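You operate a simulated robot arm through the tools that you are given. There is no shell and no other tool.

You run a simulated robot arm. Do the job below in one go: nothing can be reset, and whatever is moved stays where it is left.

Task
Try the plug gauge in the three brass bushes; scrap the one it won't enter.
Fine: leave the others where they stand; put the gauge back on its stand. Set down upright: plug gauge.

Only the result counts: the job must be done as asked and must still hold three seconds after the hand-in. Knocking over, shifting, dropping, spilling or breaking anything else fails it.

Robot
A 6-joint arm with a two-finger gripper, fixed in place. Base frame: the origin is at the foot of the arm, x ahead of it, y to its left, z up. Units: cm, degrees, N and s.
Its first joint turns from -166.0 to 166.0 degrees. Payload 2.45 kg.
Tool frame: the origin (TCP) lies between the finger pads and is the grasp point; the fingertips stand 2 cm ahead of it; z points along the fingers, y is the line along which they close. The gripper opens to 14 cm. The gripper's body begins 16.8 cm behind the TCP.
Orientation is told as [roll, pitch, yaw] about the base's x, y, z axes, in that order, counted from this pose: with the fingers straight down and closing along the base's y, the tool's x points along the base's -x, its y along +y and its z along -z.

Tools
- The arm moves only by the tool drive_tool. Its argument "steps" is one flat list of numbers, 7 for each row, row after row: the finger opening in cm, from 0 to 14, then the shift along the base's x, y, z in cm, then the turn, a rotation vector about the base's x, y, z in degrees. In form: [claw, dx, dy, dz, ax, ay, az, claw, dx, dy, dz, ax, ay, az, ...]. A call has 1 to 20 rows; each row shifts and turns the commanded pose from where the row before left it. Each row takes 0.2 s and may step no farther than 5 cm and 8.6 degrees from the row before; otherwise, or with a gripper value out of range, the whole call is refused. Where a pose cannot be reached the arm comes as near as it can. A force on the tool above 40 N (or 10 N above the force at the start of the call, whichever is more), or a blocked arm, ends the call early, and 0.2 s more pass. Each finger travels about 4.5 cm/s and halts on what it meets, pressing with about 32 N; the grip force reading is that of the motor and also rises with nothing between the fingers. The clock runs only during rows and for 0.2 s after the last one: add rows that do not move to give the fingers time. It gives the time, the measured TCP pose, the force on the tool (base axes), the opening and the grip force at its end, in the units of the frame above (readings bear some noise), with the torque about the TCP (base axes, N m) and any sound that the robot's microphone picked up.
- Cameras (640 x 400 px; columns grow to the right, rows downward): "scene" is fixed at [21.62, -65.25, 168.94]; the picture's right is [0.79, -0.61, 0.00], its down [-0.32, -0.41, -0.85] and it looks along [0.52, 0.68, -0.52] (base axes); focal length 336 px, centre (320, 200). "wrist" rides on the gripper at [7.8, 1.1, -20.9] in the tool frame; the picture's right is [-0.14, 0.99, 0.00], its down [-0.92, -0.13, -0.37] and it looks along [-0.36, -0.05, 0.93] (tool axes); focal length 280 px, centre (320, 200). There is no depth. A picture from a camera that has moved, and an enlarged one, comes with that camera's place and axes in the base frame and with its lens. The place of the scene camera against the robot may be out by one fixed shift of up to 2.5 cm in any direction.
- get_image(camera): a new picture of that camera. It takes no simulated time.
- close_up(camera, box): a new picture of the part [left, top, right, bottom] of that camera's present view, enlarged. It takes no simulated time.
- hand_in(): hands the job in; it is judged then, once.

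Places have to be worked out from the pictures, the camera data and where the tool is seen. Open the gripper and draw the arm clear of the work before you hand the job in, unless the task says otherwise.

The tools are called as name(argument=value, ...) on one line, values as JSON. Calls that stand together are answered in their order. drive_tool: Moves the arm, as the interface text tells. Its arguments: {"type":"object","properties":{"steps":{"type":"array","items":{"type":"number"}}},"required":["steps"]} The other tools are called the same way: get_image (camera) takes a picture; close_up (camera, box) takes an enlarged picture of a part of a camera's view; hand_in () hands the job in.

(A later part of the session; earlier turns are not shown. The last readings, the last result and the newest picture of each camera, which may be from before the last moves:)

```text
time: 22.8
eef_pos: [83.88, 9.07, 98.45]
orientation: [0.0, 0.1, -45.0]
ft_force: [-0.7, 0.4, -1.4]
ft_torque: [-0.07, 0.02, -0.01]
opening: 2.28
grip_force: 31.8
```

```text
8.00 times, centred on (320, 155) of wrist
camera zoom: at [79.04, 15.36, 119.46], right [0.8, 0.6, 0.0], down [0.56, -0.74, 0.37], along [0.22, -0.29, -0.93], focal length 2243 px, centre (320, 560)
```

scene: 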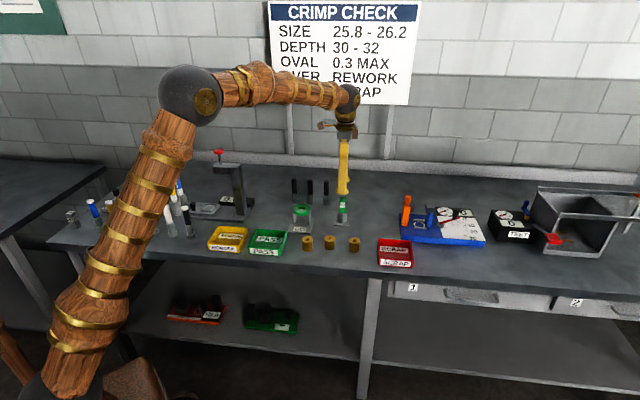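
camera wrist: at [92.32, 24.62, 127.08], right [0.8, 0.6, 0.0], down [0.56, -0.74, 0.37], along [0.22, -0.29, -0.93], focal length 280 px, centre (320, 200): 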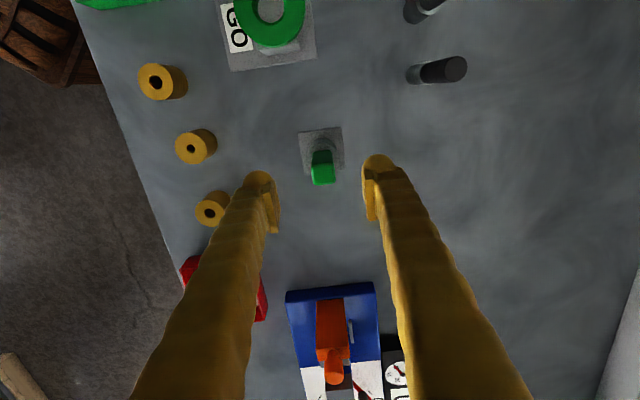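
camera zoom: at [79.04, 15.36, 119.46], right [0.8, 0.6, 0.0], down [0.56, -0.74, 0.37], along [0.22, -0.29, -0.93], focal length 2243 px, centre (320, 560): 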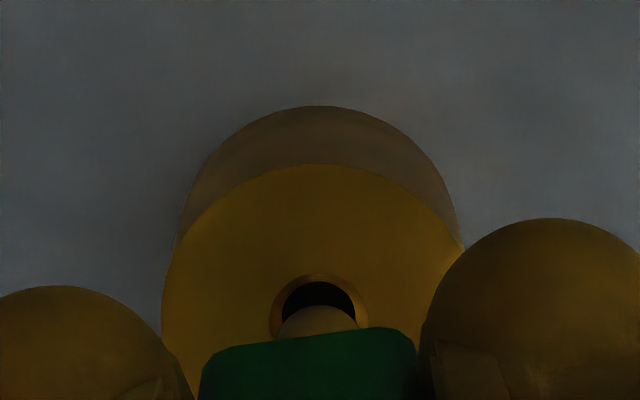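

The TCP drifted to (83.78, 9.07) and the plug sits about 0.2 cm right of B's bore. I'll shift (-0.17, +0.14) at this height and settle.

drive_tool(steps=[1, -0.17, 0.14, 0, 0, 0, 0, 1, 0, 0, 0, 0, 0, 0, 1, 0, 0, 0, 0, 0, 0, 1, 0, 0, 0, 0, 0, 0, 1, 0, 0, 0, 0, 0, 0])

close_up(camera="scene", box=[310, 215, 350, 245])

close_up(camera="wrist", box=[290, 130, 350, 180])

```text
time: 24.0
eef_pos: [83.73, 9.17, 98.38]
orientation: [0.0, 0.0, -45.0]
ft_force: [-0.7, -0.3, -1.1]
ft_torque: [-0.02, 0.02, 0.01]
opening: 2.26
grip_force: 32.4
```

```text
13.33 times, centred on (330, 230) of scene
camera zoom: at [21.62, -65.25, 168.94], right [0.79, -0.61, 0.0], down [-0.32, -0.41, -0.85], along [0.52, 0.68, -0.52], focal length 4476 px, centre (187, -200)
```

zoom: 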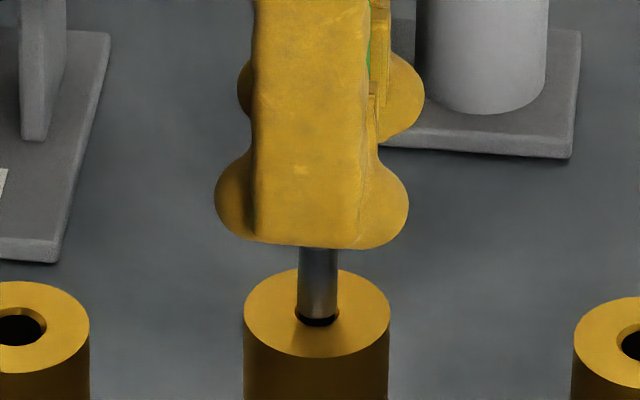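

```text
8.00 times, centred on (320, 155) of wrist
camera zoom: at [78.84, 15.49, 119.41], right [0.8, 0.6, 0.0], down [0.56, -0.74, 0.37], along [0.22, -0.29, -0.93], focal length 2243 px, centre (320, 560)
```

zoom: 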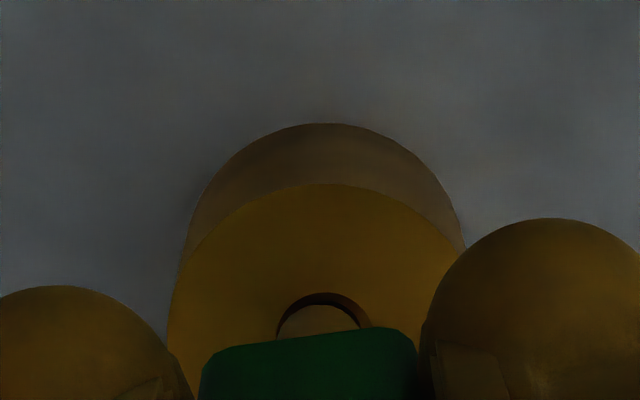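

The plug is now centred over B's bore. I'll probe down in 0.1 cm steps.

drive_tool(steps=[1, 0, 0, -0.1, 0, 0, 0, 1, 0, 0, -0.1, 0, 0, 0, 1, 0, 0, -0.1, 0, 0, 0, 1, 0, 0, -0.1, 0, 0, 0, 1, 0, 0, 0, 0, 0, 0])

close_up(camera="scene", box=[310, 215, 350, 245])

```text
time: 25.2
eef_pos: [83.69, 9.09, 98.21]
orientation: [0.0, 0.0, -45.0]
ft_force: [-0.2, 5.1, 10.1]
ft_torque: [0.22, 0.01, -0.01]
opening: 2.29
grip_force: 32.9
```

```text
13.33 times, centred on (330, 230) of scene
camera zoom: at [21.62, -65.25, 168.94], right [0.79, -0.61, 0.0], down [-0.32, -0.41, -0.85], along [0.52, 0.68, -0.52], focal length 4476 px, centre (187, -200)
```

zoom: 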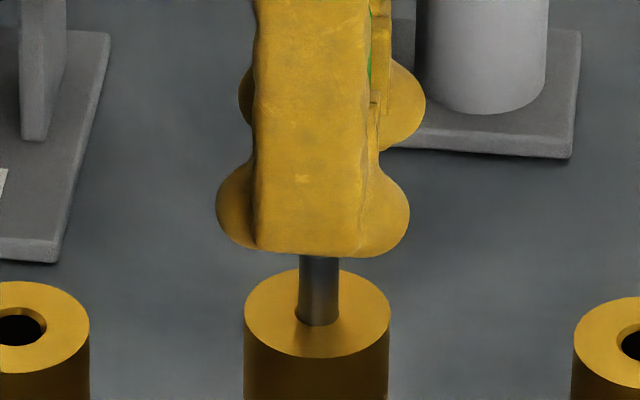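

Contact came at TCP z 98.2 with 10 N upward and 5 N in +y, so the tip is resting on the rim or chamfer. I'll nudge +0.08 in y and press slightly more to see whether it would enter when centred.

drive_tool(steps=[1, 0, 0.08, 0, 0, 0, 0, 1, 0, 0, -0.05, 0, 0, 0, 1, 0, 0, 0, 0, 0, 0])

close_up(camera="scene", box=[310, 215, 350, 245])

close_up(camera="wrist", box=[290, 130, 350, 180])

```text
time: 26.0
eef_pos: [83.72, 9.22, 98.08]
orientation: [0.0, 0.0, -45.0]
ft_force: [1.6, -0.1, 16.5]
ft_torque: [-0.01, -0.09, -0.02]
opening: 2.28
grip_force: 31.7
```

```text
13.33 times, centred on (330, 230) of scene
camera zoom: at [21.62, -65.25, 168.94], right [0.79, -0.61, 0.0], down [-0.32, -0.41, -0.85], along [0.52, 0.68, -0.52], focal length 4476 px, centre (187, -200)
```

zoom: 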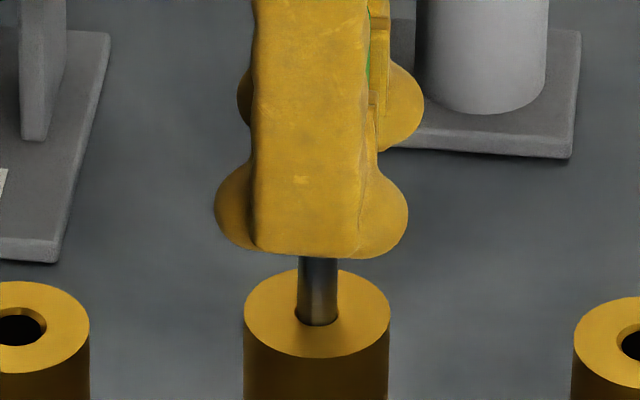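

```text
8.00 times, centred on (320, 155) of wrist
camera zoom: at [78.83, 15.51, 119.08], right [0.8, 0.6, 0.0], down [0.56, -0.74, 0.37], along [0.22, -0.29, -0.93], focal length 2243 px, centre (320, 560)
```

zoom: 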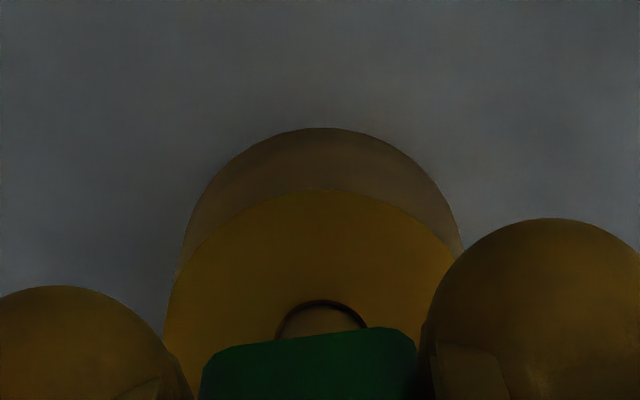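

With lateral force gone, the plug still sits on the chamfer at 16 N and doesn't go in, so B rejects the gauge. I'll lift and move over A, expected TCP (76.69, 13.74).

drive_tool(steps=[1, 0, 0, 0.3, 0, 0, 0, 1, 0, 0, 0.7, 0, 0, 0, 1, 0, 0, 1.5, 0, 0, 0, 1, 0, 0, 2, 0, 0, 0, 1, -2.3, 1.5, 0, 0, 0, 0, 1, -2.3, 1.5, 0, 0, 0, 0, 1, -2.28, 1.52, 0, 0, 0, 0, 1, 0, 0, -1.5, 0, 0, 0, 1, 0, 0, -1.6, 0, 0, 0, 1, 0, 0, 0, 0, 0, 0, 1, 0, 0, 0, 0, 0, 0, 1, 0, 0, 0, 0, 0, 0])

close_up(camera="scene", box=[287, 215, 327, 245])

close_up(camera="wrist", box=[290, 130, 350, 180])

close_up(camera="scene", box=[290, 200, 410, 270])

```text
time: 28.6
eef_pos: [76.98, 13.83, 99.4]
orientation: [-0.1, 0.0, -45.0]
ft_force: [-0.3, 0.2, -0.7]
ft_torque: [0.0, -0.02, -0.01]
opening: 2.26
grip_force: 32.4
```

```text
13.33 times, centred on (307, 230) of scene
camera zoom: at [21.62, -65.25, 168.94], right [0.79, -0.61, 0.0], down [-0.32, -0.41, -0.85], along [0.52, 0.68, -0.52], focal length 4476 px, centre (493, -200)
```

zoom: 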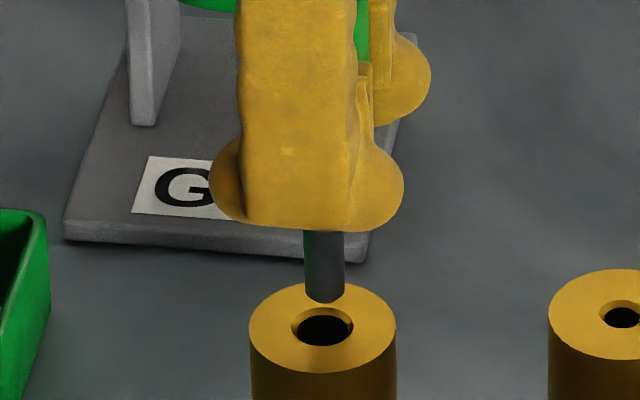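

```text
8.00 times, centred on (320, 155) of wrist
camera zoom: at [72.1, 20.0, 120.38], right [0.8, 0.6, 0.0], down [0.56, -0.74, 0.37], along [0.22, -0.29, -0.93], focal length 2243 px, centre (320, 560)
```

zoom: 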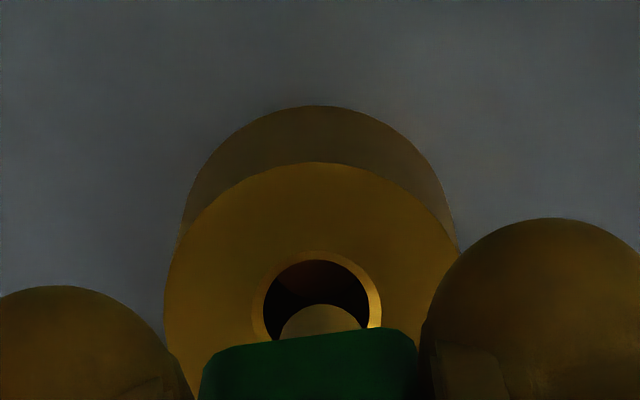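

```text
5.33 times, centred on (350, 235) of scene
camera zoom: at [21.62, -65.25, 168.94], right [0.79, -0.61, 0.0], down [-0.32, -0.41, -0.85], along [0.52, 0.68, -0.52], focal length 1790 px, centre (160, 13)
```

zoom: 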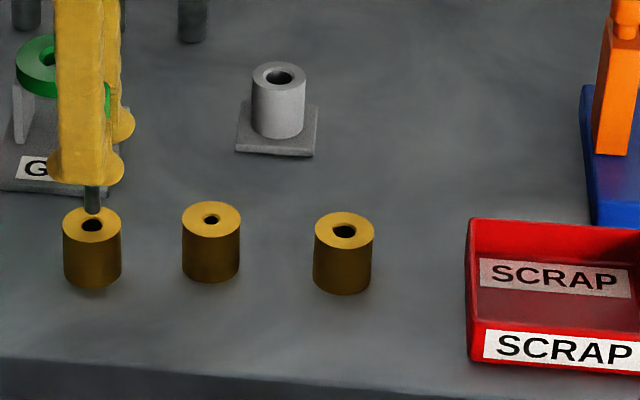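

The plug is nearly centred over A. I'll trim (-0.07, +0.03), lower into the bore and check.

drive_tool(steps=[1, -0.07, 0.03, 0, 0, 0, 0, 1, 0, 0, -0.4, 0, 0, 0, 1, 0, 0, -0.4, 0, 0, 0, 1, 0, 0, 0, 0, 0, 0, 1, 0, 0, 0, 0, 0, 0])

close_up(camera="scene", box=[287, 215, 327, 245])

close_up(camera="wrist", box=[290, 130, 350, 180])

```text
time: 29.8
eef_pos: [76.7, 13.76, 98.58]
orientation: [0.1, 0.0, -45.1]
ft_force: [0.3, 0.1, -0.3]
ft_torque: [0.01, -0.02, -0.03]
opening: 2.29
grip_force: 32.2
```

```text
13.33 times, centred on (307, 230) of scene
camera zoom: at [21.62, -65.25, 168.94], right [0.79, -0.61, 0.0], down [-0.32, -0.41, -0.85], along [0.52, 0.68, -0.52], focal length 4476 px, centre (493, -200)
```

zoom: 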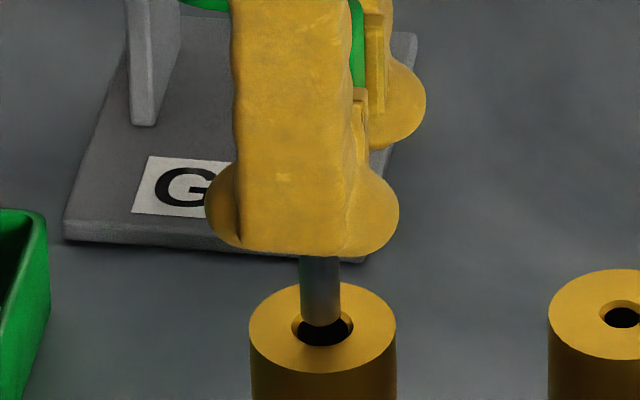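

```text
8.00 times, centred on (320, 155) of wrist
camera zoom: at [71.97, 20.04, 119.62], right [0.8, 0.6, 0.0], down [0.56, -0.74, 0.37], along [0.22, -0.29, -0.93], focal length 2243 px, centre (320, 560)
```

zoom: 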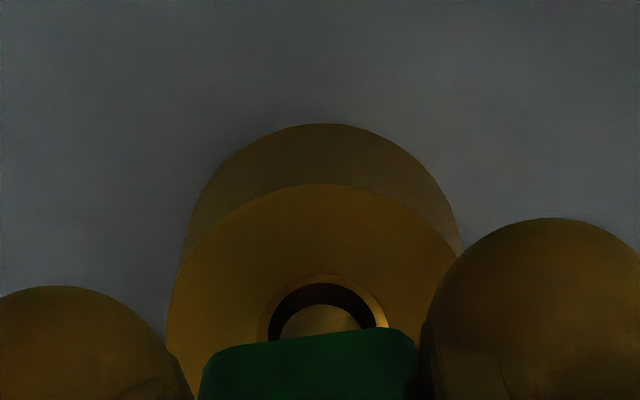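

A is well aligned. I'll lower in 0.4 cm steps to about TCP z 96.

drive_tool(steps=[1, 0, 0, -0.3, 0, 0, 0, 1, 0, 0, -0.3, 0, 0, 0, 1, 0, 0, -0.3, 0, 0, 0, 1, 0, 0, -0.3, 0, 0, 0, 1, 0, 0, 0, 0, 0, 0])

close_up(camera="scene", box=[287, 215, 327, 245])

close_up(camera="wrist", box=[290, 130, 350, 180])

```text
time: 31.0
eef_pos: [76.77, 13.79, 97.42]
orientation: [0.0, 0.1, -44.9]
ft_force: [0.8, 0.1, -1.3]
ft_torque: [-0.03, 0.06, 0.02]
opening: 2.28
grip_force: 31.9
```

```text
13.33 times, centred on (307, 230) of scene
camera zoom: at [21.62, -65.25, 168.94], right [0.79, -0.61, 0.0], down [-0.32, -0.41, -0.85], along [0.52, 0.68, -0.52], focal length 4476 px, centre (493, -200)
```

zoom: 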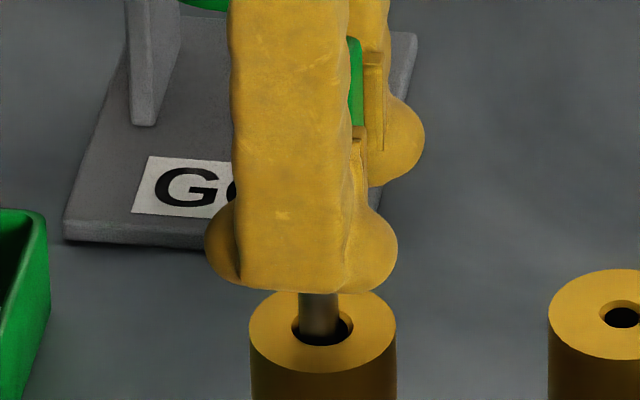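

```text
8.00 times, centred on (320, 155) of wrist
camera zoom: at [71.94, 20.08, 118.39], right [0.8, 0.6, 0.0], down [0.56, -0.74, 0.37], along [0.22, -0.29, -0.93], focal length 2243 px, centre (320, 560)
```

zoom: 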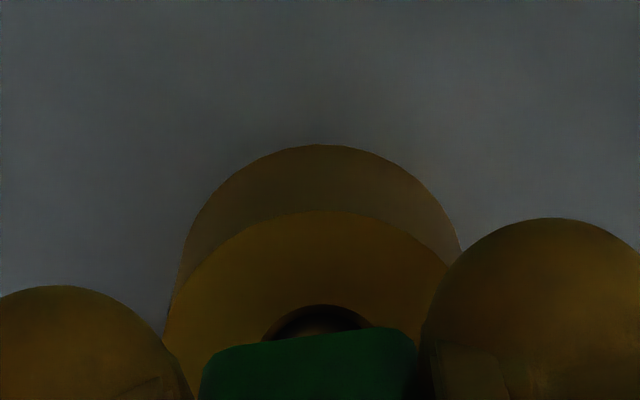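

The plug is entering A freely. I'll make a slight trim and go down another 1.3 cm.

drive_tool(steps=[1, 0.04, -0.03, -0.3, 0, 0, 0, 1, 0, 0, -0.35, 0, 0, 0, 1, 0, 0, -0.35, 0, 0, 0, 1, 0, 0, -0.35, 0, 0, 0, 1, 0, 0, 0, 0, 0, 0])

close_up(camera="scene", box=[287, 215, 327, 245])

close_up(camera="wrist", box=[290, 130, 350, 180])

```text
time: 32.2
eef_pos: [76.8, 13.91, 96.05]
orientation: [0.0, 0.1, -45.0]
ft_force: [-0.3, 0.0, -1.1]
ft_torque: [-0.01, 0.01, 0.02]
opening: 2.26
grip_force: 32.1
```

```text
13.33 times, centred on (307, 230) of scene
camera zoom: at [21.62, -65.25, 168.94], right [0.79, -0.61, 0.0], down [-0.32, -0.41, -0.85], along [0.52, 0.68, -0.52], focal length 4476 px, centre (493, -200)
```

zoom: 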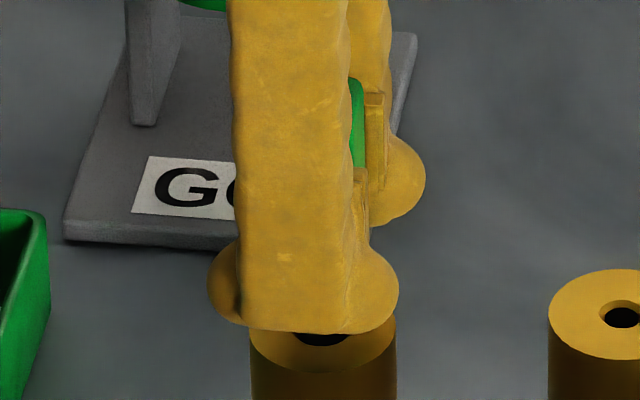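

```text
8.00 times, centred on (320, 155) of wrist
camera zoom: at [71.97, 20.11, 117.03], right [0.8, 0.6, 0.0], down [0.56, -0.74, 0.37], along [0.22, -0.29, -0.93], focal length 2243 px, centre (320, 560)
```

zoom: 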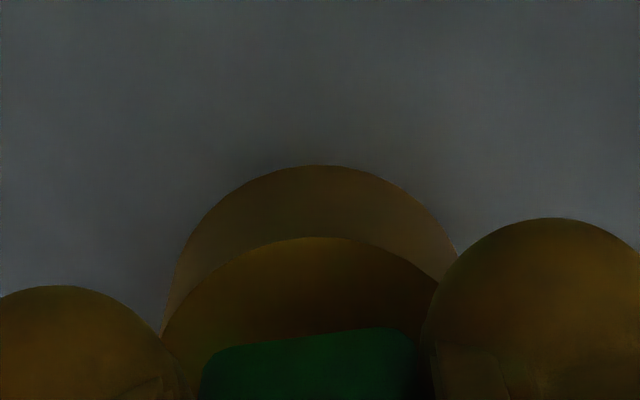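

A accepts the gauge to 2.1 cm with no force, so B is the one to scrap. I'll withdraw straight up and carry the gauge back over its stand.

drive_tool(steps=[1, 0, 0, 0.4, 0, 0, 0, 1, 0, 0, 0.6, 0, 0, 0, 1, 0, 0, 0.7, 0, 0, 0, 1, 0, 0, 0.8, 0, 0, 0, 1, 0, 0, 1.5, 0, 0, 0, 1, 0, 0, 2, 0, 0, 0, 1, 0, 0, 2.8, 0, 0, 0, 1, 0, 0, 0, 0, 0, 0])

close_up(camera="scene", box=[280, 190, 400, 270])

```text
time: 34.0
eef_pos: [76.85, 13.74, 104.89]
orientation: [-0.1, 0.1, -45.0]
ft_force: [0.6, -1.2, -1.7]
ft_torque: [-0.01, -0.03, 0.0]
opening: 2.26
grip_force: 31.5
```

```text
5.00 times, centred on (340, 230) of scene
camera zoom: at [21.62, -65.25, 168.94], right [0.79, -0.61, 0.0], down [-0.32, -0.41, -0.85], along [0.52, 0.68, -0.52], focal length 1678 px, centre (220, 50)
```

zoom: 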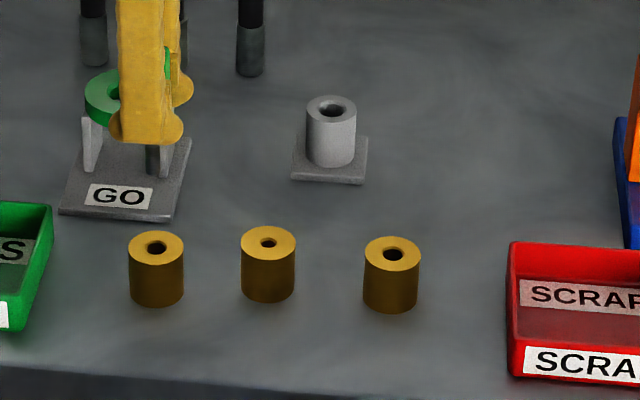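

All the bushes stand as before and the plug is clear. I'll travel back to above the stand at TCP (97.42, 18.30).

drive_tool(steps=[1, 4.14, 0.9, 0, 0, 0, 0, 1, 4.14, 0.9, 0, 0, 0, 0, 1, 4.14, 0.9, 0, 0, 0, 0, 1, 4.14, 0.9, 0, 0, 0, 0, 1, 4.1, 0.88, 0, 0, 0, 0, 1, 0, 0, 0, 0, 0, 0, 1, 0, 0, 0, 0, 0, 0, 1, 0, 0, 0, 0, 0, 0])

close_up(camera="wrist", box=[280, 120, 360, 220])

close_up(camera="scene", box=[315, 180, 375, 225])

```text
time: 35.8
eef_pos: [97.57, 18.3, 104.87]
orientation: [0.0, 0.0, -45.0]
ft_force: [-0.2, 0.3, -0.3]
ft_torque: [0.02, 0.02, 0.01]
opening: 2.28
grip_force: 31.8
```

```text
4.00 times, centred on (320, 170) of wrist
camera zoom: at [92.61, 24.6, 125.87], right [0.8, 0.6, 0.0], down [0.56, -0.74, 0.37], along [0.22, -0.29, -0.93], focal length 1122 px, centre (320, 320)
```

zoom: 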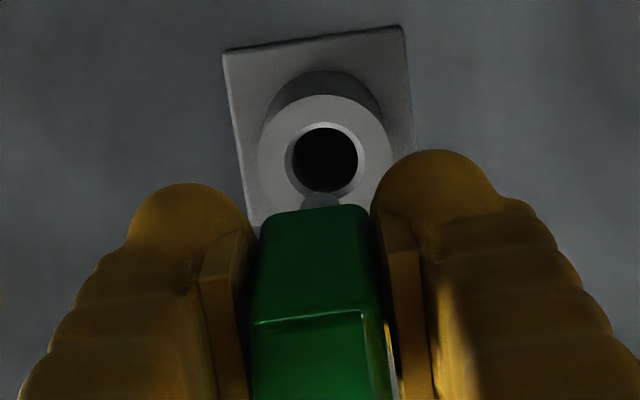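

```text
8.89 times, centred on (345, 202) of scene
camera zoom: at [21.62, -65.25, 168.94], right [0.79, -0.61, 0.0], down [-0.32, -0.41, -0.85], along [0.52, 0.68, -0.52], focal length 2984 px, centre (98, 178)
```

zoom: 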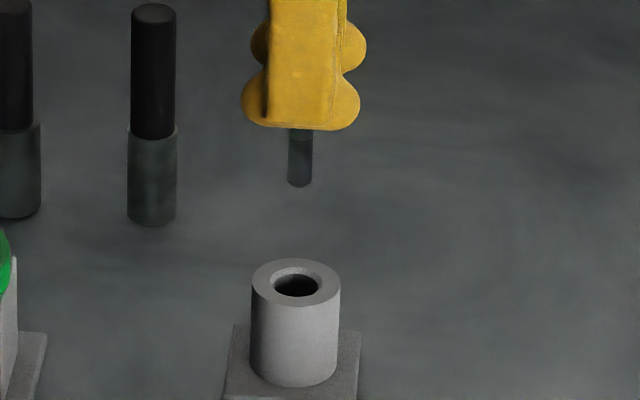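

The tip looks unchanged in the grip and sits nearly over the stand's bore. I'll trim (0.1, -0.02), lower to where the tip is about to enter, and check.

drive_tool(steps=[1, 0.1, -0.02, 0, 0, 0, 0, 1, 0, 0, -2, 0, 0, 0, 1, 0, 0, -1.8, 0, 0, 0, 1, 0, 0, -1.2, 0, 0, 0, 1, 0, 0, -0.5, 0, 0, 0, 1, 0, 0, 0, 0, 0, 0, 1, 0, 0, 0, 0, 0, 0])

close_up(camera="wrist", box=[290, 130, 350, 180])

close_up(camera="scene", box=[320, 190, 370, 230])

```text
time: 37.4
eef_pos: [97.6, 18.45, 99.49]
orientation: [0.0, 0.0, -45.0]
ft_force: [-0.1, -0.2, -0.1]
ft_torque: [0.0, 0.0, 0.0]
opening: 2.28
grip_force: 31.7
```

```text
8.00 times, centred on (320, 155) of wrist
camera zoom: at [92.76, 24.57, 120.37], right [0.8, 0.6, 0.0], down [0.56, -0.74, 0.37], along [0.22, -0.29, -0.93], focal length 2243 px, centre (320, 560)
```

zoom: 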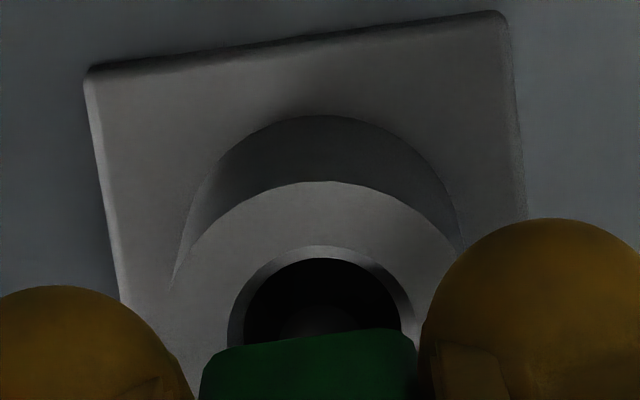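

```text
10.00 times, centred on (345, 210) of scene
camera zoom: at [21.62, -65.25, 168.94], right [0.79, -0.61, 0.0], down [-0.32, -0.41, -0.85], along [0.52, 0.68, -0.52], focal length 3357 px, centre (70, 100)
```

zoom: 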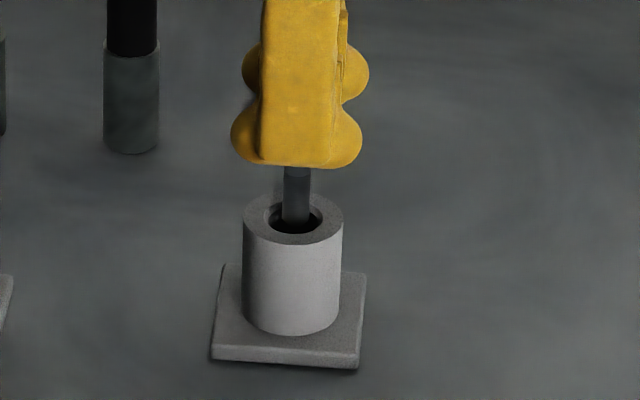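

The plug tip is inside the stand's bore outline with ample clearance. I'll lower to about z 96.4, then settle gently.

drive_tool(steps=[1, 0, 0, -0.8, 0, 0, 0, 1, 0, 0, -0.8, 0, 0, 0, 1, 0, 0, -0.8, 0, 0, 0, 1, 0, 0, -0.5, 0, 0, 0, 1, 0, 0, -0.1, 0, 0, 0, 1, 0, 0, 0, 0, 0, 0])

close_up(camera="wrist", box=[280, 120, 360, 220])

close_up(camera="scene", box=[320, 190, 370, 230])

```text
time: 38.8
eef_pos: [97.7, 18.27, 96.44]
orientation: [0.0, 0.0, -45.0]
ft_force: [0.0, 0.1, -1.3]
ft_torque: [0.03, 0.02, 0.01]
opening: 2.29
grip_force: 31.9
```

```text
4.00 times, centred on (320, 170) of wrist
camera zoom: at [92.78, 24.57, 117.39], right [0.8, 0.6, 0.0], down [0.56, -0.74, 0.37], along [0.22, -0.29, -0.93], focal length 1122 px, centre (320, 320)
```

zoom: 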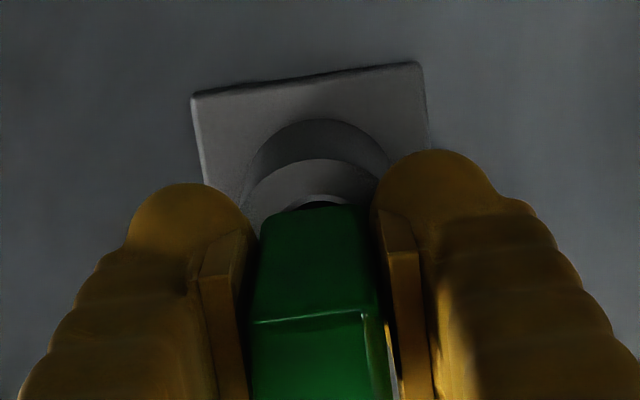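

```text
10.00 times, centred on (345, 210) of scene
camera zoom: at [21.62, -65.25, 168.94], right [0.79, -0.61, 0.0], down [-0.32, -0.41, -0.85], along [0.52, 0.68, -0.52], focal length 3357 px, centre (70, 100)
```

zoom: 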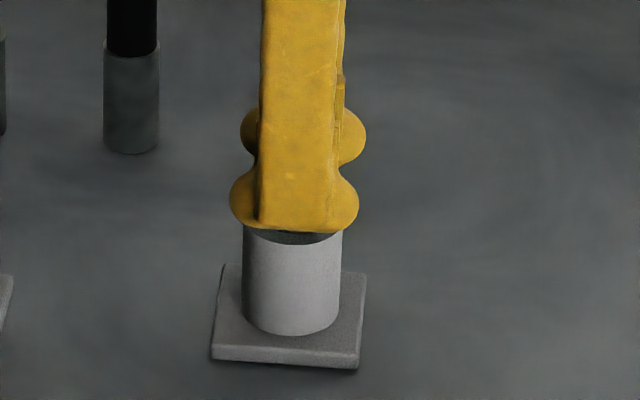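

I'm 0.33 cm above the original grip height with no contact yet. I'll lower in 0.1 cm steps.

drive_tool(steps=[1, 0, 0, -0.1, 0, 0, 0, 1, 0, 0, -0.1, 0, 0, 0, 1, 0, 0, -0.1, 0, 0, 0, 1, 0, 0, 0, 0, 0, 0])

close_up(camera="wrist", box=[280, 120, 360, 220])

```text
time: 39.8
eef_pos: [97.63, 18.28, 96.18]
orientation: [0.0, 0.0, -45.0]
ft_force: [0.1, -0.5, -1.0]
ft_torque: [-0.02, 0.03, 0.01]
opening: 2.27
grip_force: 31.8
```

```text
4.00 times, centred on (320, 170) of wrist
camera zoom: at [92.76, 24.52, 117.15], right [0.8, 0.6, 0.0], down [0.56, -0.74, 0.37], along [0.22, -0.29, -0.93], focal length 1122 px, centre (320, 320)
```

zoom: 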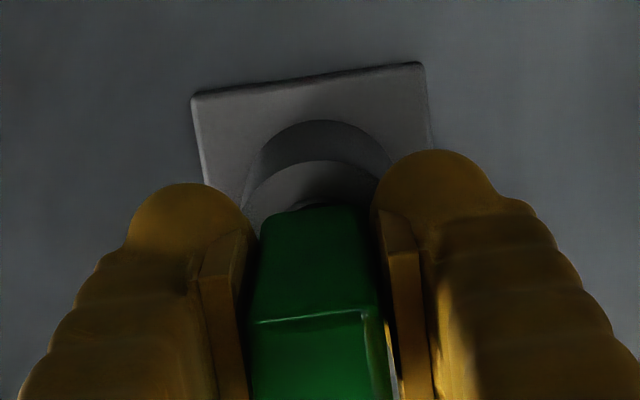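

There's still no contact at z 96.25, with the original grip at 96.16. I'll continue in 0.05 cm steps.

drive_tool(steps=[1, 0, 0, -0.05, 0, 0, 0, 1, 0, 0, -0.05, 0, 0, 0, 1, 0, 0, -0.03, 0, 0, 0, 1, 0, 0, 0, 0, 0, 0])

close_up(camera="wrist", box=[280, 120, 360, 220])

```text
time: 40.8
eef_pos: [97.58, 18.23, 96.15]
orientation: [0.1, 0.0, -45.1]
ft_force: [1.0, 2.2, 9.0]
ft_torque: [0.0, 0.09, -0.03]
opening: 2.27
grip_force: 31.6
```

```text
4.00 times, centred on (320, 170) of wrist
camera zoom: at [92.75, 24.49, 117.06], right [0.8, 0.6, 0.0], down [0.56, -0.74, 0.37], along [0.22, -0.29, -0.93], focal length 1122 px, centre (320, 320)
```

zoom: 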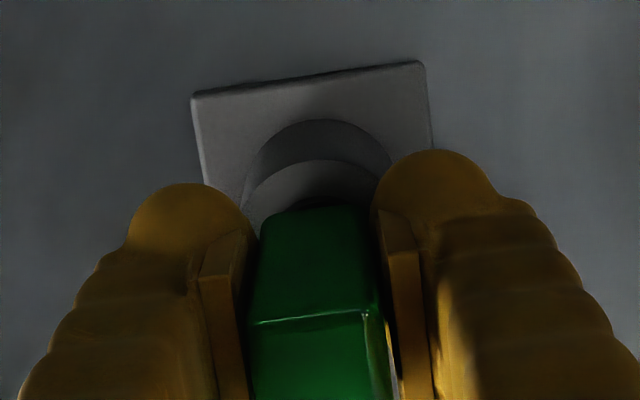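

It's seated: 9 N upward at exactly the original height. I'll ease up a hair, open the fingers gradually, and look.

drive_tool(steps=[1, 0, 0, 0.03, 0, 0, 0, 2.5, 0, 0, 0, 0, 0, 0, 3.2, 0, 0, 0, 0, 0, 0, 4.2, 0, 0, 0, 0, 0, 0, 5, 0, 0, 0, 0, 0, 0, 5, 0, 0, 0, 0, 0, 0])

close_up(camera="wrist", box=[260, 110, 380, 230])

```text
time: 42.2
eef_pos: [97.62, 18.19, 96.0]
orientation: [0.0, 0.0, -45.0]
ft_force: [1.0, -0.4, 0.3]
ft_torque: [0.0, -0.02, 0.01]
opening: 5.01
grip_force: 0.1
```

```text
3.33 times, centred on (320, 170) of wrist
camera zoom: at [92.75, 24.48, 117.02], right [0.8, 0.6, 0.0], down [0.56, -0.74, 0.37], along [0.22, -0.29, -0.93], focal length 935 px, centre (320, 300)
```

zoom: 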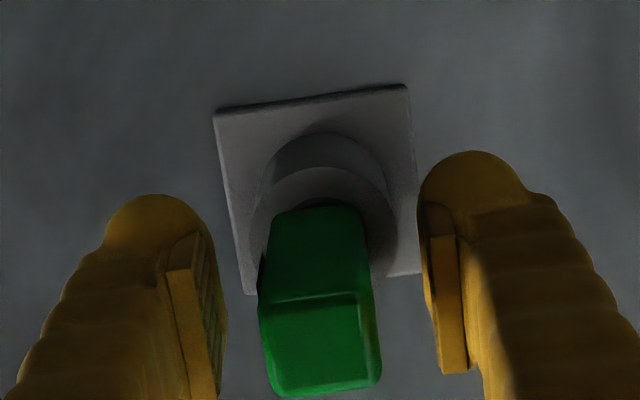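

The gauge stands upright in its stand and is free of the fingers. I'll lift straight up clear of it.

drive_tool(steps=[5.2, 0, 0, 1, 0, 0, 0, 5.5, 0, 0, 2, 0, 0, 0, 6, 0, 0, 3, 0, 0, 0, 7, 0, 0, 4, 0, 0, 0, 8, 0, 0, 0, 0, 0, 0])

close_up(camera="scene", box=[315, 180, 375, 225])

close_up(camera="wrist", box=[260, 110, 380, 230])

```text
time: 43.4
eef_pos: [97.58, 18.21, 105.95]
orientation: [0.1, -0.1, -45.0]
ft_force: [0.5, 1.0, 0.4]
ft_torque: [0.0, 0.02, 0.0]
opening: 7.95
grip_force: 0.2
```

```text
8.89 times, centred on (345, 202) of scene
camera zoom: at [21.62, -65.25, 168.94], right [0.79, -0.61, 0.0], down [-0.32, -0.41, -0.85], along [0.52, 0.68, -0.52], focal length 2984 px, centre (98, 178)
```

zoom: 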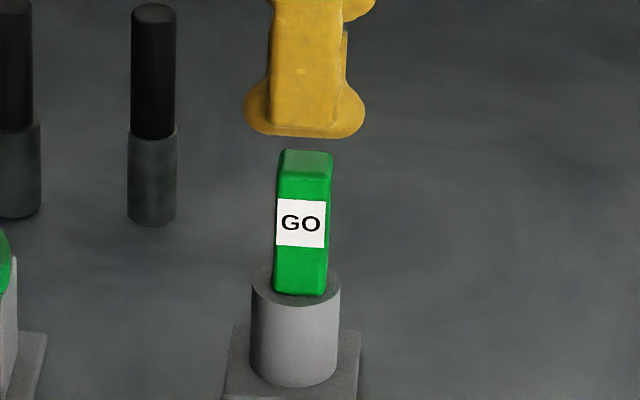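

```text
3.33 times, centred on (320, 170) of wrist
camera zoom: at [92.77, 24.36, 126.91], right [0.8, 0.6, 0.0], down [0.56, -0.74, 0.37], along [0.22, -0.29, -0.93], focal length 935 px, centre (320, 300)
```

zoom: 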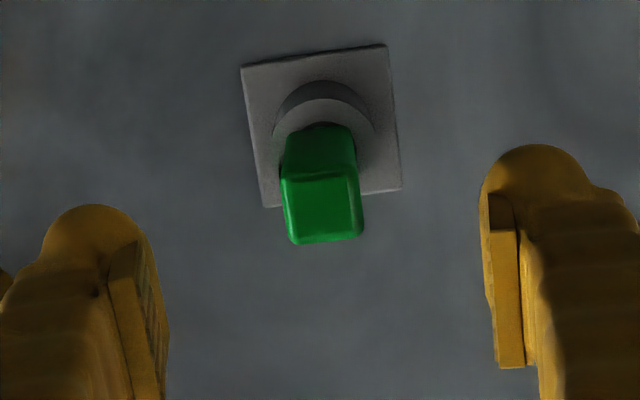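

The gauge is upright on its stand. Now I'll move above bush B with the fingers opened to 8 cm.

drive_tool(steps=[8, -3.48, -2.2, 0, 0, 0, 0, 8, -3.48, -2.2, 0, 0, 0, 0, 8, -3.48, -2.2, 0, 0, 0, 0, 8, -3.48, -2.2, 0, 0, 0, 0, 8, 0, 0, 0, 0, 0, 0, 8, 0, 0, 0, 0, 0, 0, 8, 0, 0, 0, 0, 0, 0])

get_image(camera="wrist")

close_up(camera="wrist", box=[280, 120, 360, 220])

```text
time: 45.0
eef_pos: [83.51, 9.3, 106.18]
orientation: [0.1, 0.0, -45.0]
ft_force: [-1.1, 0.3, 0.7]
ft_torque: [-0.02, 0.0, 0.0]
opening: 7.95
grip_force: 0.1
```

```text
taken
camera wrist: at [78.71, 15.61, 126.94], right [0.8, 0.6, 0.0], down [0.56, -0.74, 0.37], along [0.22, -0.29, -0.93], focal length 280 px, centre (320, 200)
```

wrist: 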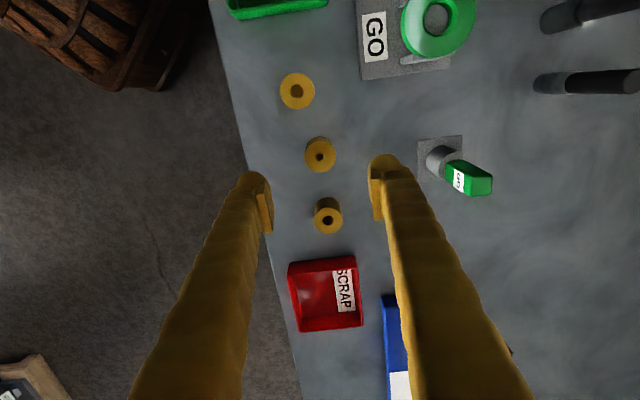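

```text
4.00 times, centred on (320, 170) of wrist
camera zoom: at [78.71, 15.61, 126.94], right [0.8, 0.6, 0.0], down [0.56, -0.74, 0.37], along [0.22, -0.29, -0.93], focal length 1122 px, centre (320, 320)
```

zoom: 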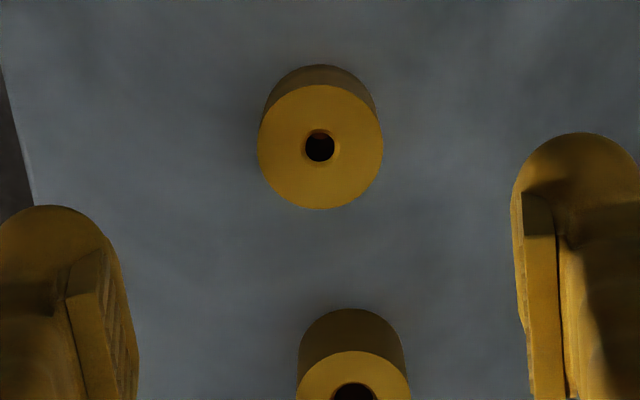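

The TCP is directly over B (offset below 0.1 cm), and the scrap bin centre is near (97.6, -7.8). I'll come down around B to about z 93 and check the centring.

drive_tool(steps=[8, 0.04, -0.04, -3, 0, 0, 0, 8, 0, 0, -3, 0, 0, 0, 8, 0, 0, -3, 0, 0, 0, 8, 0, 0, -2.5, 0, 0, 0, 8, 0, 0, -1.5, 0, 0, 0, 8, 0, 0, 0, 0, 0, 0, 8, 0, 0, 0, 0, 0, 0])

close_up(camera="wrist", box=[240, 110, 400, 250])

close_up(camera="scene", box=[290, 200, 370, 260])

```text
time: 46.6
eef_pos: [83.69, 9.3, 92.96]
orientation: [0.1, 0.0, -45.0]
ft_force: [1.0, -0.9, -0.4]
ft_torque: [-0.01, 0.0, -0.01]
opening: 7.99
grip_force: 0.0
```

```text
2.86 times, centred on (320, 180) of wrist
camera zoom: at [78.84, 15.64, 113.96], right [0.8, 0.6, 0.0], down [0.56, -0.74, 0.37], along [0.22, -0.29, -0.93], focal length 801 px, centre (320, 257)
```

zoom: 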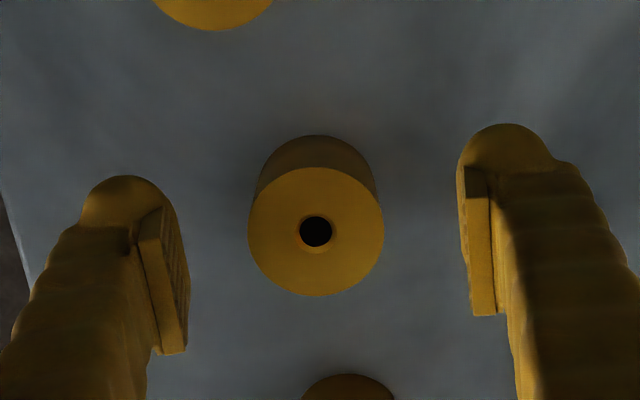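

```text
6.67 times, centred on (330, 230) of scene
camera zoom: at [21.62, -65.25, 168.94], right [0.79, -0.61, 0.0], down [-0.32, -0.41, -0.85], along [0.52, 0.68, -0.52], focal length 2238 px, centre (253, 0)
```

zoom: 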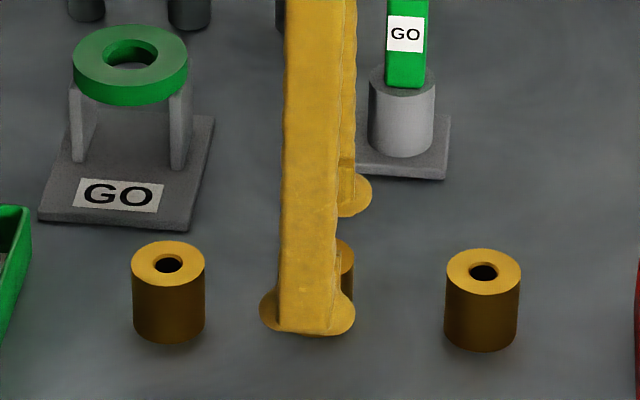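

The bush is 0.12 cm towards tool -y. I'll correct that and lower to about z 91.4, putting the fingertips about 1 cm above the table.

drive_tool(steps=[8, -0.08, -0.08, 0, 0, 0, 0, 7, 0, 0, -0.8, 0, 0, 0, 6, 0, 0, -0.9, 0, 0, 0, 6, 0, 0, 0, 0, 0, 0, 6, 0, 0, 0, 0, 0, 0])

close_up(camera="wrist", box=[240, 110, 400, 250])

close_up(camera="scene", box=[290, 200, 370, 260])

```text
time: 47.8
eef_pos: [83.62, 9.24, 91.25]
orientation: [0.0, 0.0, -45.0]
ft_force: [0.6, -0.8, 0.3]
ft_torque: [0.01, 0.0, 0.0]
opening: 6.0
grip_force: 0.1
```

```text
2.86 times, centred on (320, 180) of wrist
camera zoom: at [78.75, 15.57, 112.27], right [0.8, 0.6, 0.0], down [0.56, -0.74, 0.37], along [0.22, -0.29, -0.93], focal length 801 px, centre (320, 257)
```

zoom: 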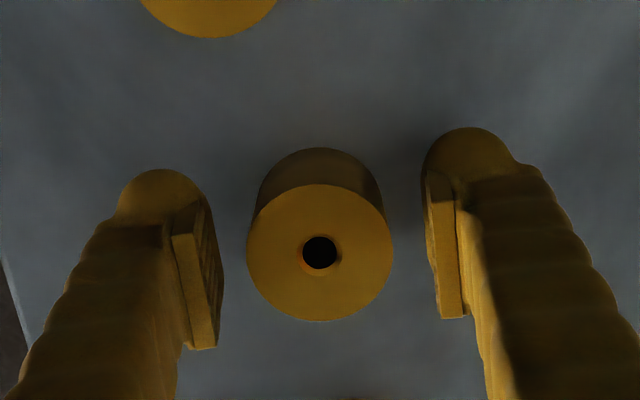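

```text
6.67 times, centred on (330, 230) of scene
camera zoom: at [21.62, -65.25, 168.94], right [0.79, -0.61, 0.0], down [-0.32, -0.41, -0.85], along [0.52, 0.68, -0.52], focal length 2238 px, centre (253, 0)
```

zoom: 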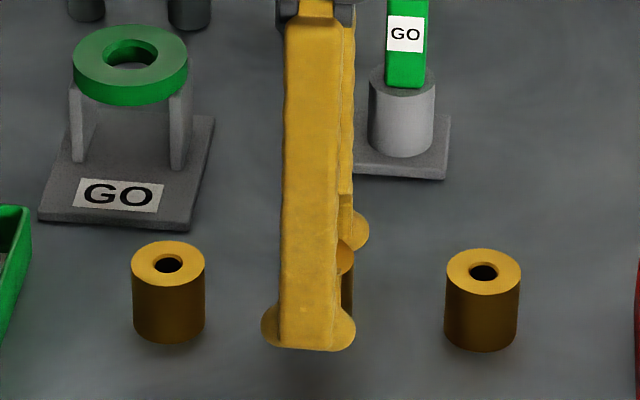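

The bush is centred between the fingers. I'll close on it.

drive_tool(steps=[4.8, 0, 0, 0, 0, 0, 0, 4.2, 0, 0, 0, 0, 0, 0, 3.4, 0, 0, 0, 0, 0, 0, 2.6, 0, 0, 0, 0, 0, 0, 2.6, 0, 0, 0, 0, 0, 0])

```text
time: 49.0
eef_pos: [83.59, 9.27, 91.23]
orientation: [0.0, 0.0, -45.1]
ft_force: [0.4, -0.5, 0.2]
ft_torque: [0.04, -0.02, -0.01]
opening: 3.86
grip_force: 31.9
```

The bush is gripped at 3.86 cm with 32 N. I'll lift straight up about 10 cm.

drive_tool(steps=[2.6, 0, 0, 0.5, 0, 0, 0, 2.6, 0, 0, 1, 0, 0, 0, 2.6, 0, 0, 2, 0, 0, 0, 2.6, 0, 0, 2.5, 0, 0, 0, 2.6, 0, 0, 2.5, 0, 0, 0, 2.6, 0, 0, 1.5, 0, 0, 0, 2.6, 0, 0, 0, 0, 0, 0])

get_image(camera="wrist")

close_up(camera="scene", box=[280, 180, 440, 280])

```text
time: 50.6
eef_pos: [83.78, 9.24, 101.18]
orientation: [0.0, 0.0, -45.0]
ft_force: [0.1, 0.9, -2.5]
ft_torque: [-0.01, 0.02, 0.04]
opening: 3.85
grip_force: 31.9
```

```text
taken
camera wrist: at [78.9, 15.49, 122.14], right [0.8, 0.6, 0.0], down [0.56, -0.74, 0.37], along [0.22, -0.29, -0.93], focal length 280 px, centre (320, 200)
```

wrist: 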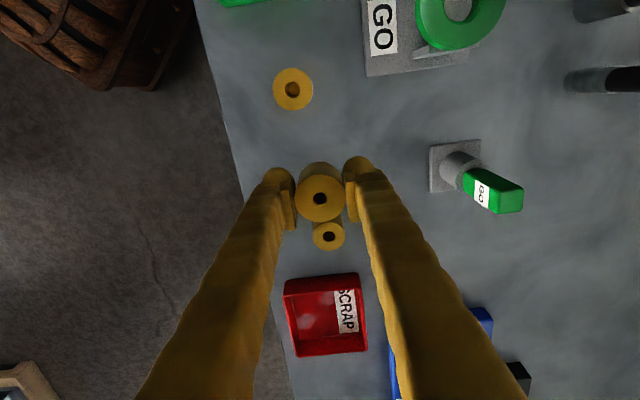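

```text
4.00 times, centred on (360, 230) of scene
camera zoom: at [21.62, -65.25, 168.94], right [0.79, -0.61, 0.0], down [-0.32, -0.41, -0.85], along [0.52, 0.68, -0.52], focal length 1343 px, centre (160, 80)
```

zoom: 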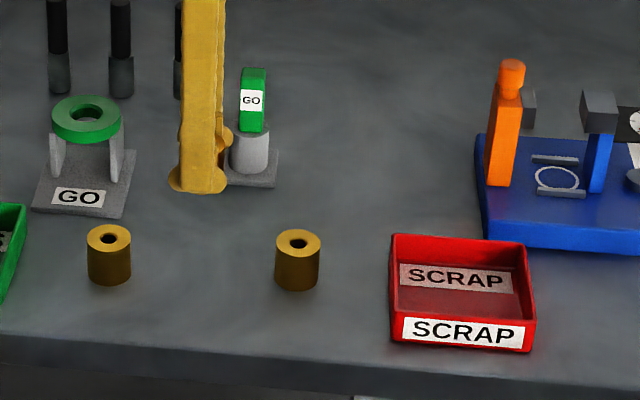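

B is held securely and its bottom is at about z 98. I'll carry it over the scrap bin, aiming at (96.5, -6.7).

drive_tool(steps=[2.6, 2.57, -3.18, 0, 0, 0, 0, 2.6, 2.57, -3.18, 0, 0, 0, 0, 2.6, 2.57, -3.18, 0, 0, 0, 0, 2.6, 2.57, -3.18, 0, 0, 0, 0, 2.6, 2.58, -3.18, 0, 0, 0, 0, 2.6, 0, 0, 0, 0, 0, 0, 2.6, 0, 0, 0, 0, 0, 0, 2.6, 0, 0, 0, 0, 0, 0])

get_image(camera="wrist")

close_up(camera="wrist", box=[240, 90, 400, 250])

close_up(camera="scene", box=[320, 180, 460, 280])

```text
time: 52.4
eef_pos: [96.78, -6.46, 101.28]
orientation: [0.0, 0.0, -45.0]
ft_force: [0.3, 0.3, -2.3]
ft_torque: [0.0, 0.01, 0.05]
opening: 3.84
grip_force: 32.0
```

```text
taken
camera wrist: at [91.85, -0.2, 122.29], right [0.8, 0.6, 0.0], down [0.56, -0.74, 0.37], along [0.22, -0.29, -0.93], focal length 280 px, centre (320, 200)
```

wrist: 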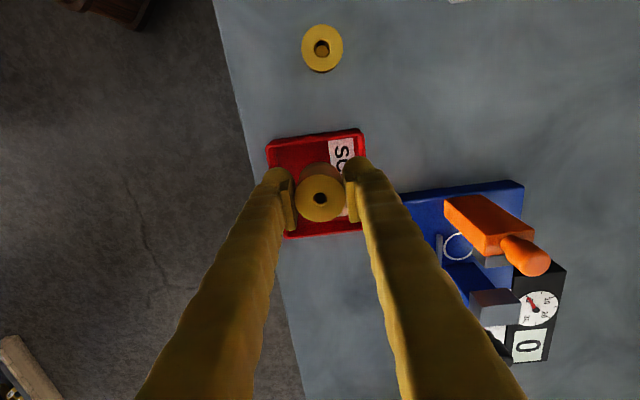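

```text
2.50 times, centred on (320, 170) of wrist
camera zoom: at [91.85, -0.2, 122.29], right [0.8, 0.6, 0.0], down [0.56, -0.74, 0.37], along [0.22, -0.29, -0.93], focal length 701 px, centre (320, 275)
```

zoom: 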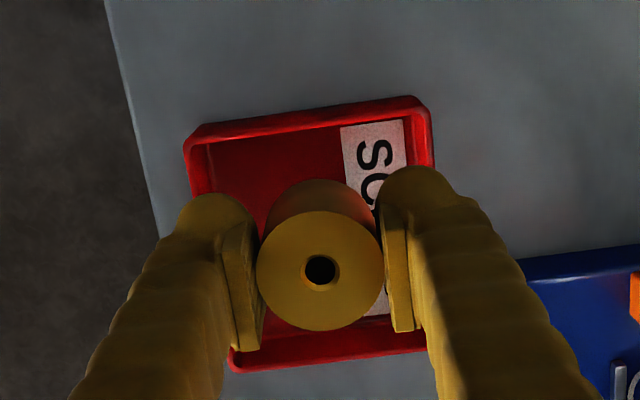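

```text
4.00 times, centred on (390, 230) of scene
camera zoom: at [21.62, -65.25, 168.94], right [0.79, -0.61, 0.0], down [-0.32, -0.41, -0.85], along [0.52, 0.68, -0.52], focal length 1343 px, centre (40, 80)
```

zoom: 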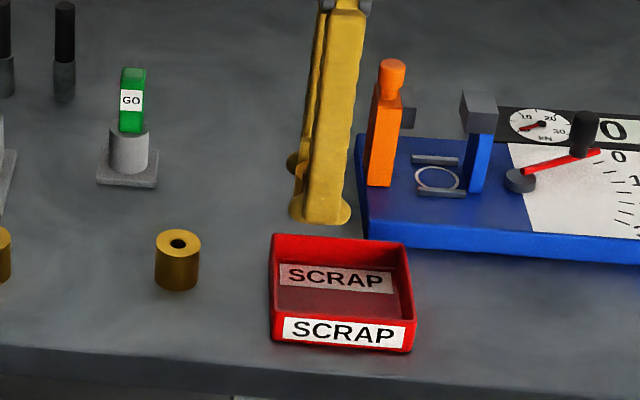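

The bin spans about 12 × 10 cm around the tool. I'll shift (0.5, -0.92) to give the fingers more wall clearance, then lower partway and check.

drive_tool(steps=[2.6, 0.5, -0.92, 0, 0, 0, 0, 2.6, 0, 0, -2, 0, 0, 0, 2.6, 0, 0, -1.5, 0, 0, 0, 2.6, 0, 0, 0, 0, 0, 0, 2.6, 0, 0, 0, 0, 0, 0])

close_up(camera="wrist", box=[240, 90, 400, 250])

close_up(camera="scene", box=[360, 200, 440, 280])

```text
time: 53.6
eef_pos: [97.21, -7.51, 97.71]
orientation: [0.1, 0.0, -44.9]
ft_force: [0.2, 0.0, -2.4]
ft_torque: [0.03, -0.01, -0.01]
opening: 3.86
grip_force: 31.8
```

```text
2.50 times, centred on (320, 170) of wrist
camera zoom: at [92.26, -1.19, 118.76], right [0.8, 0.6, 0.0], down [0.56, -0.74, 0.37], along [0.22, -0.29, -0.93], focal length 701 px, centre (320, 275)
```

zoom: 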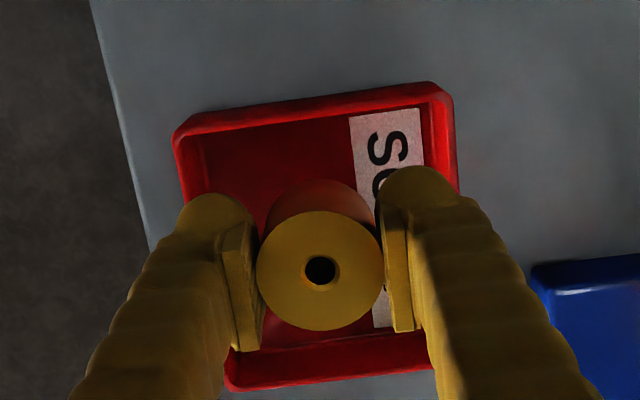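

```text
5.00 times, centred on (400, 240) of scene
camera zoom: at [21.62, -65.25, 168.94], right [0.79, -0.61, 0.0], down [-0.32, -0.41, -0.85], along [0.52, 0.68, -0.52], focal length 1678 px, centre (-80, 0)
```

zoom: 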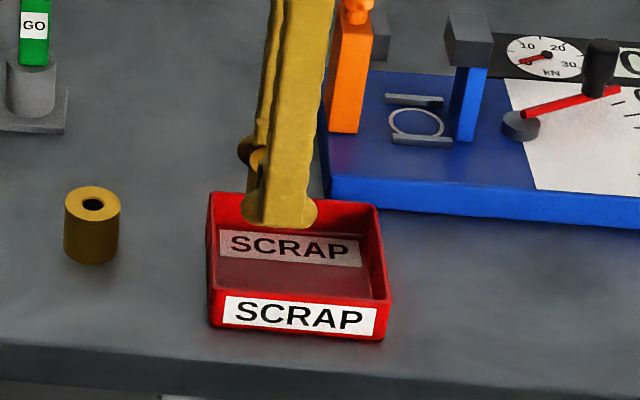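

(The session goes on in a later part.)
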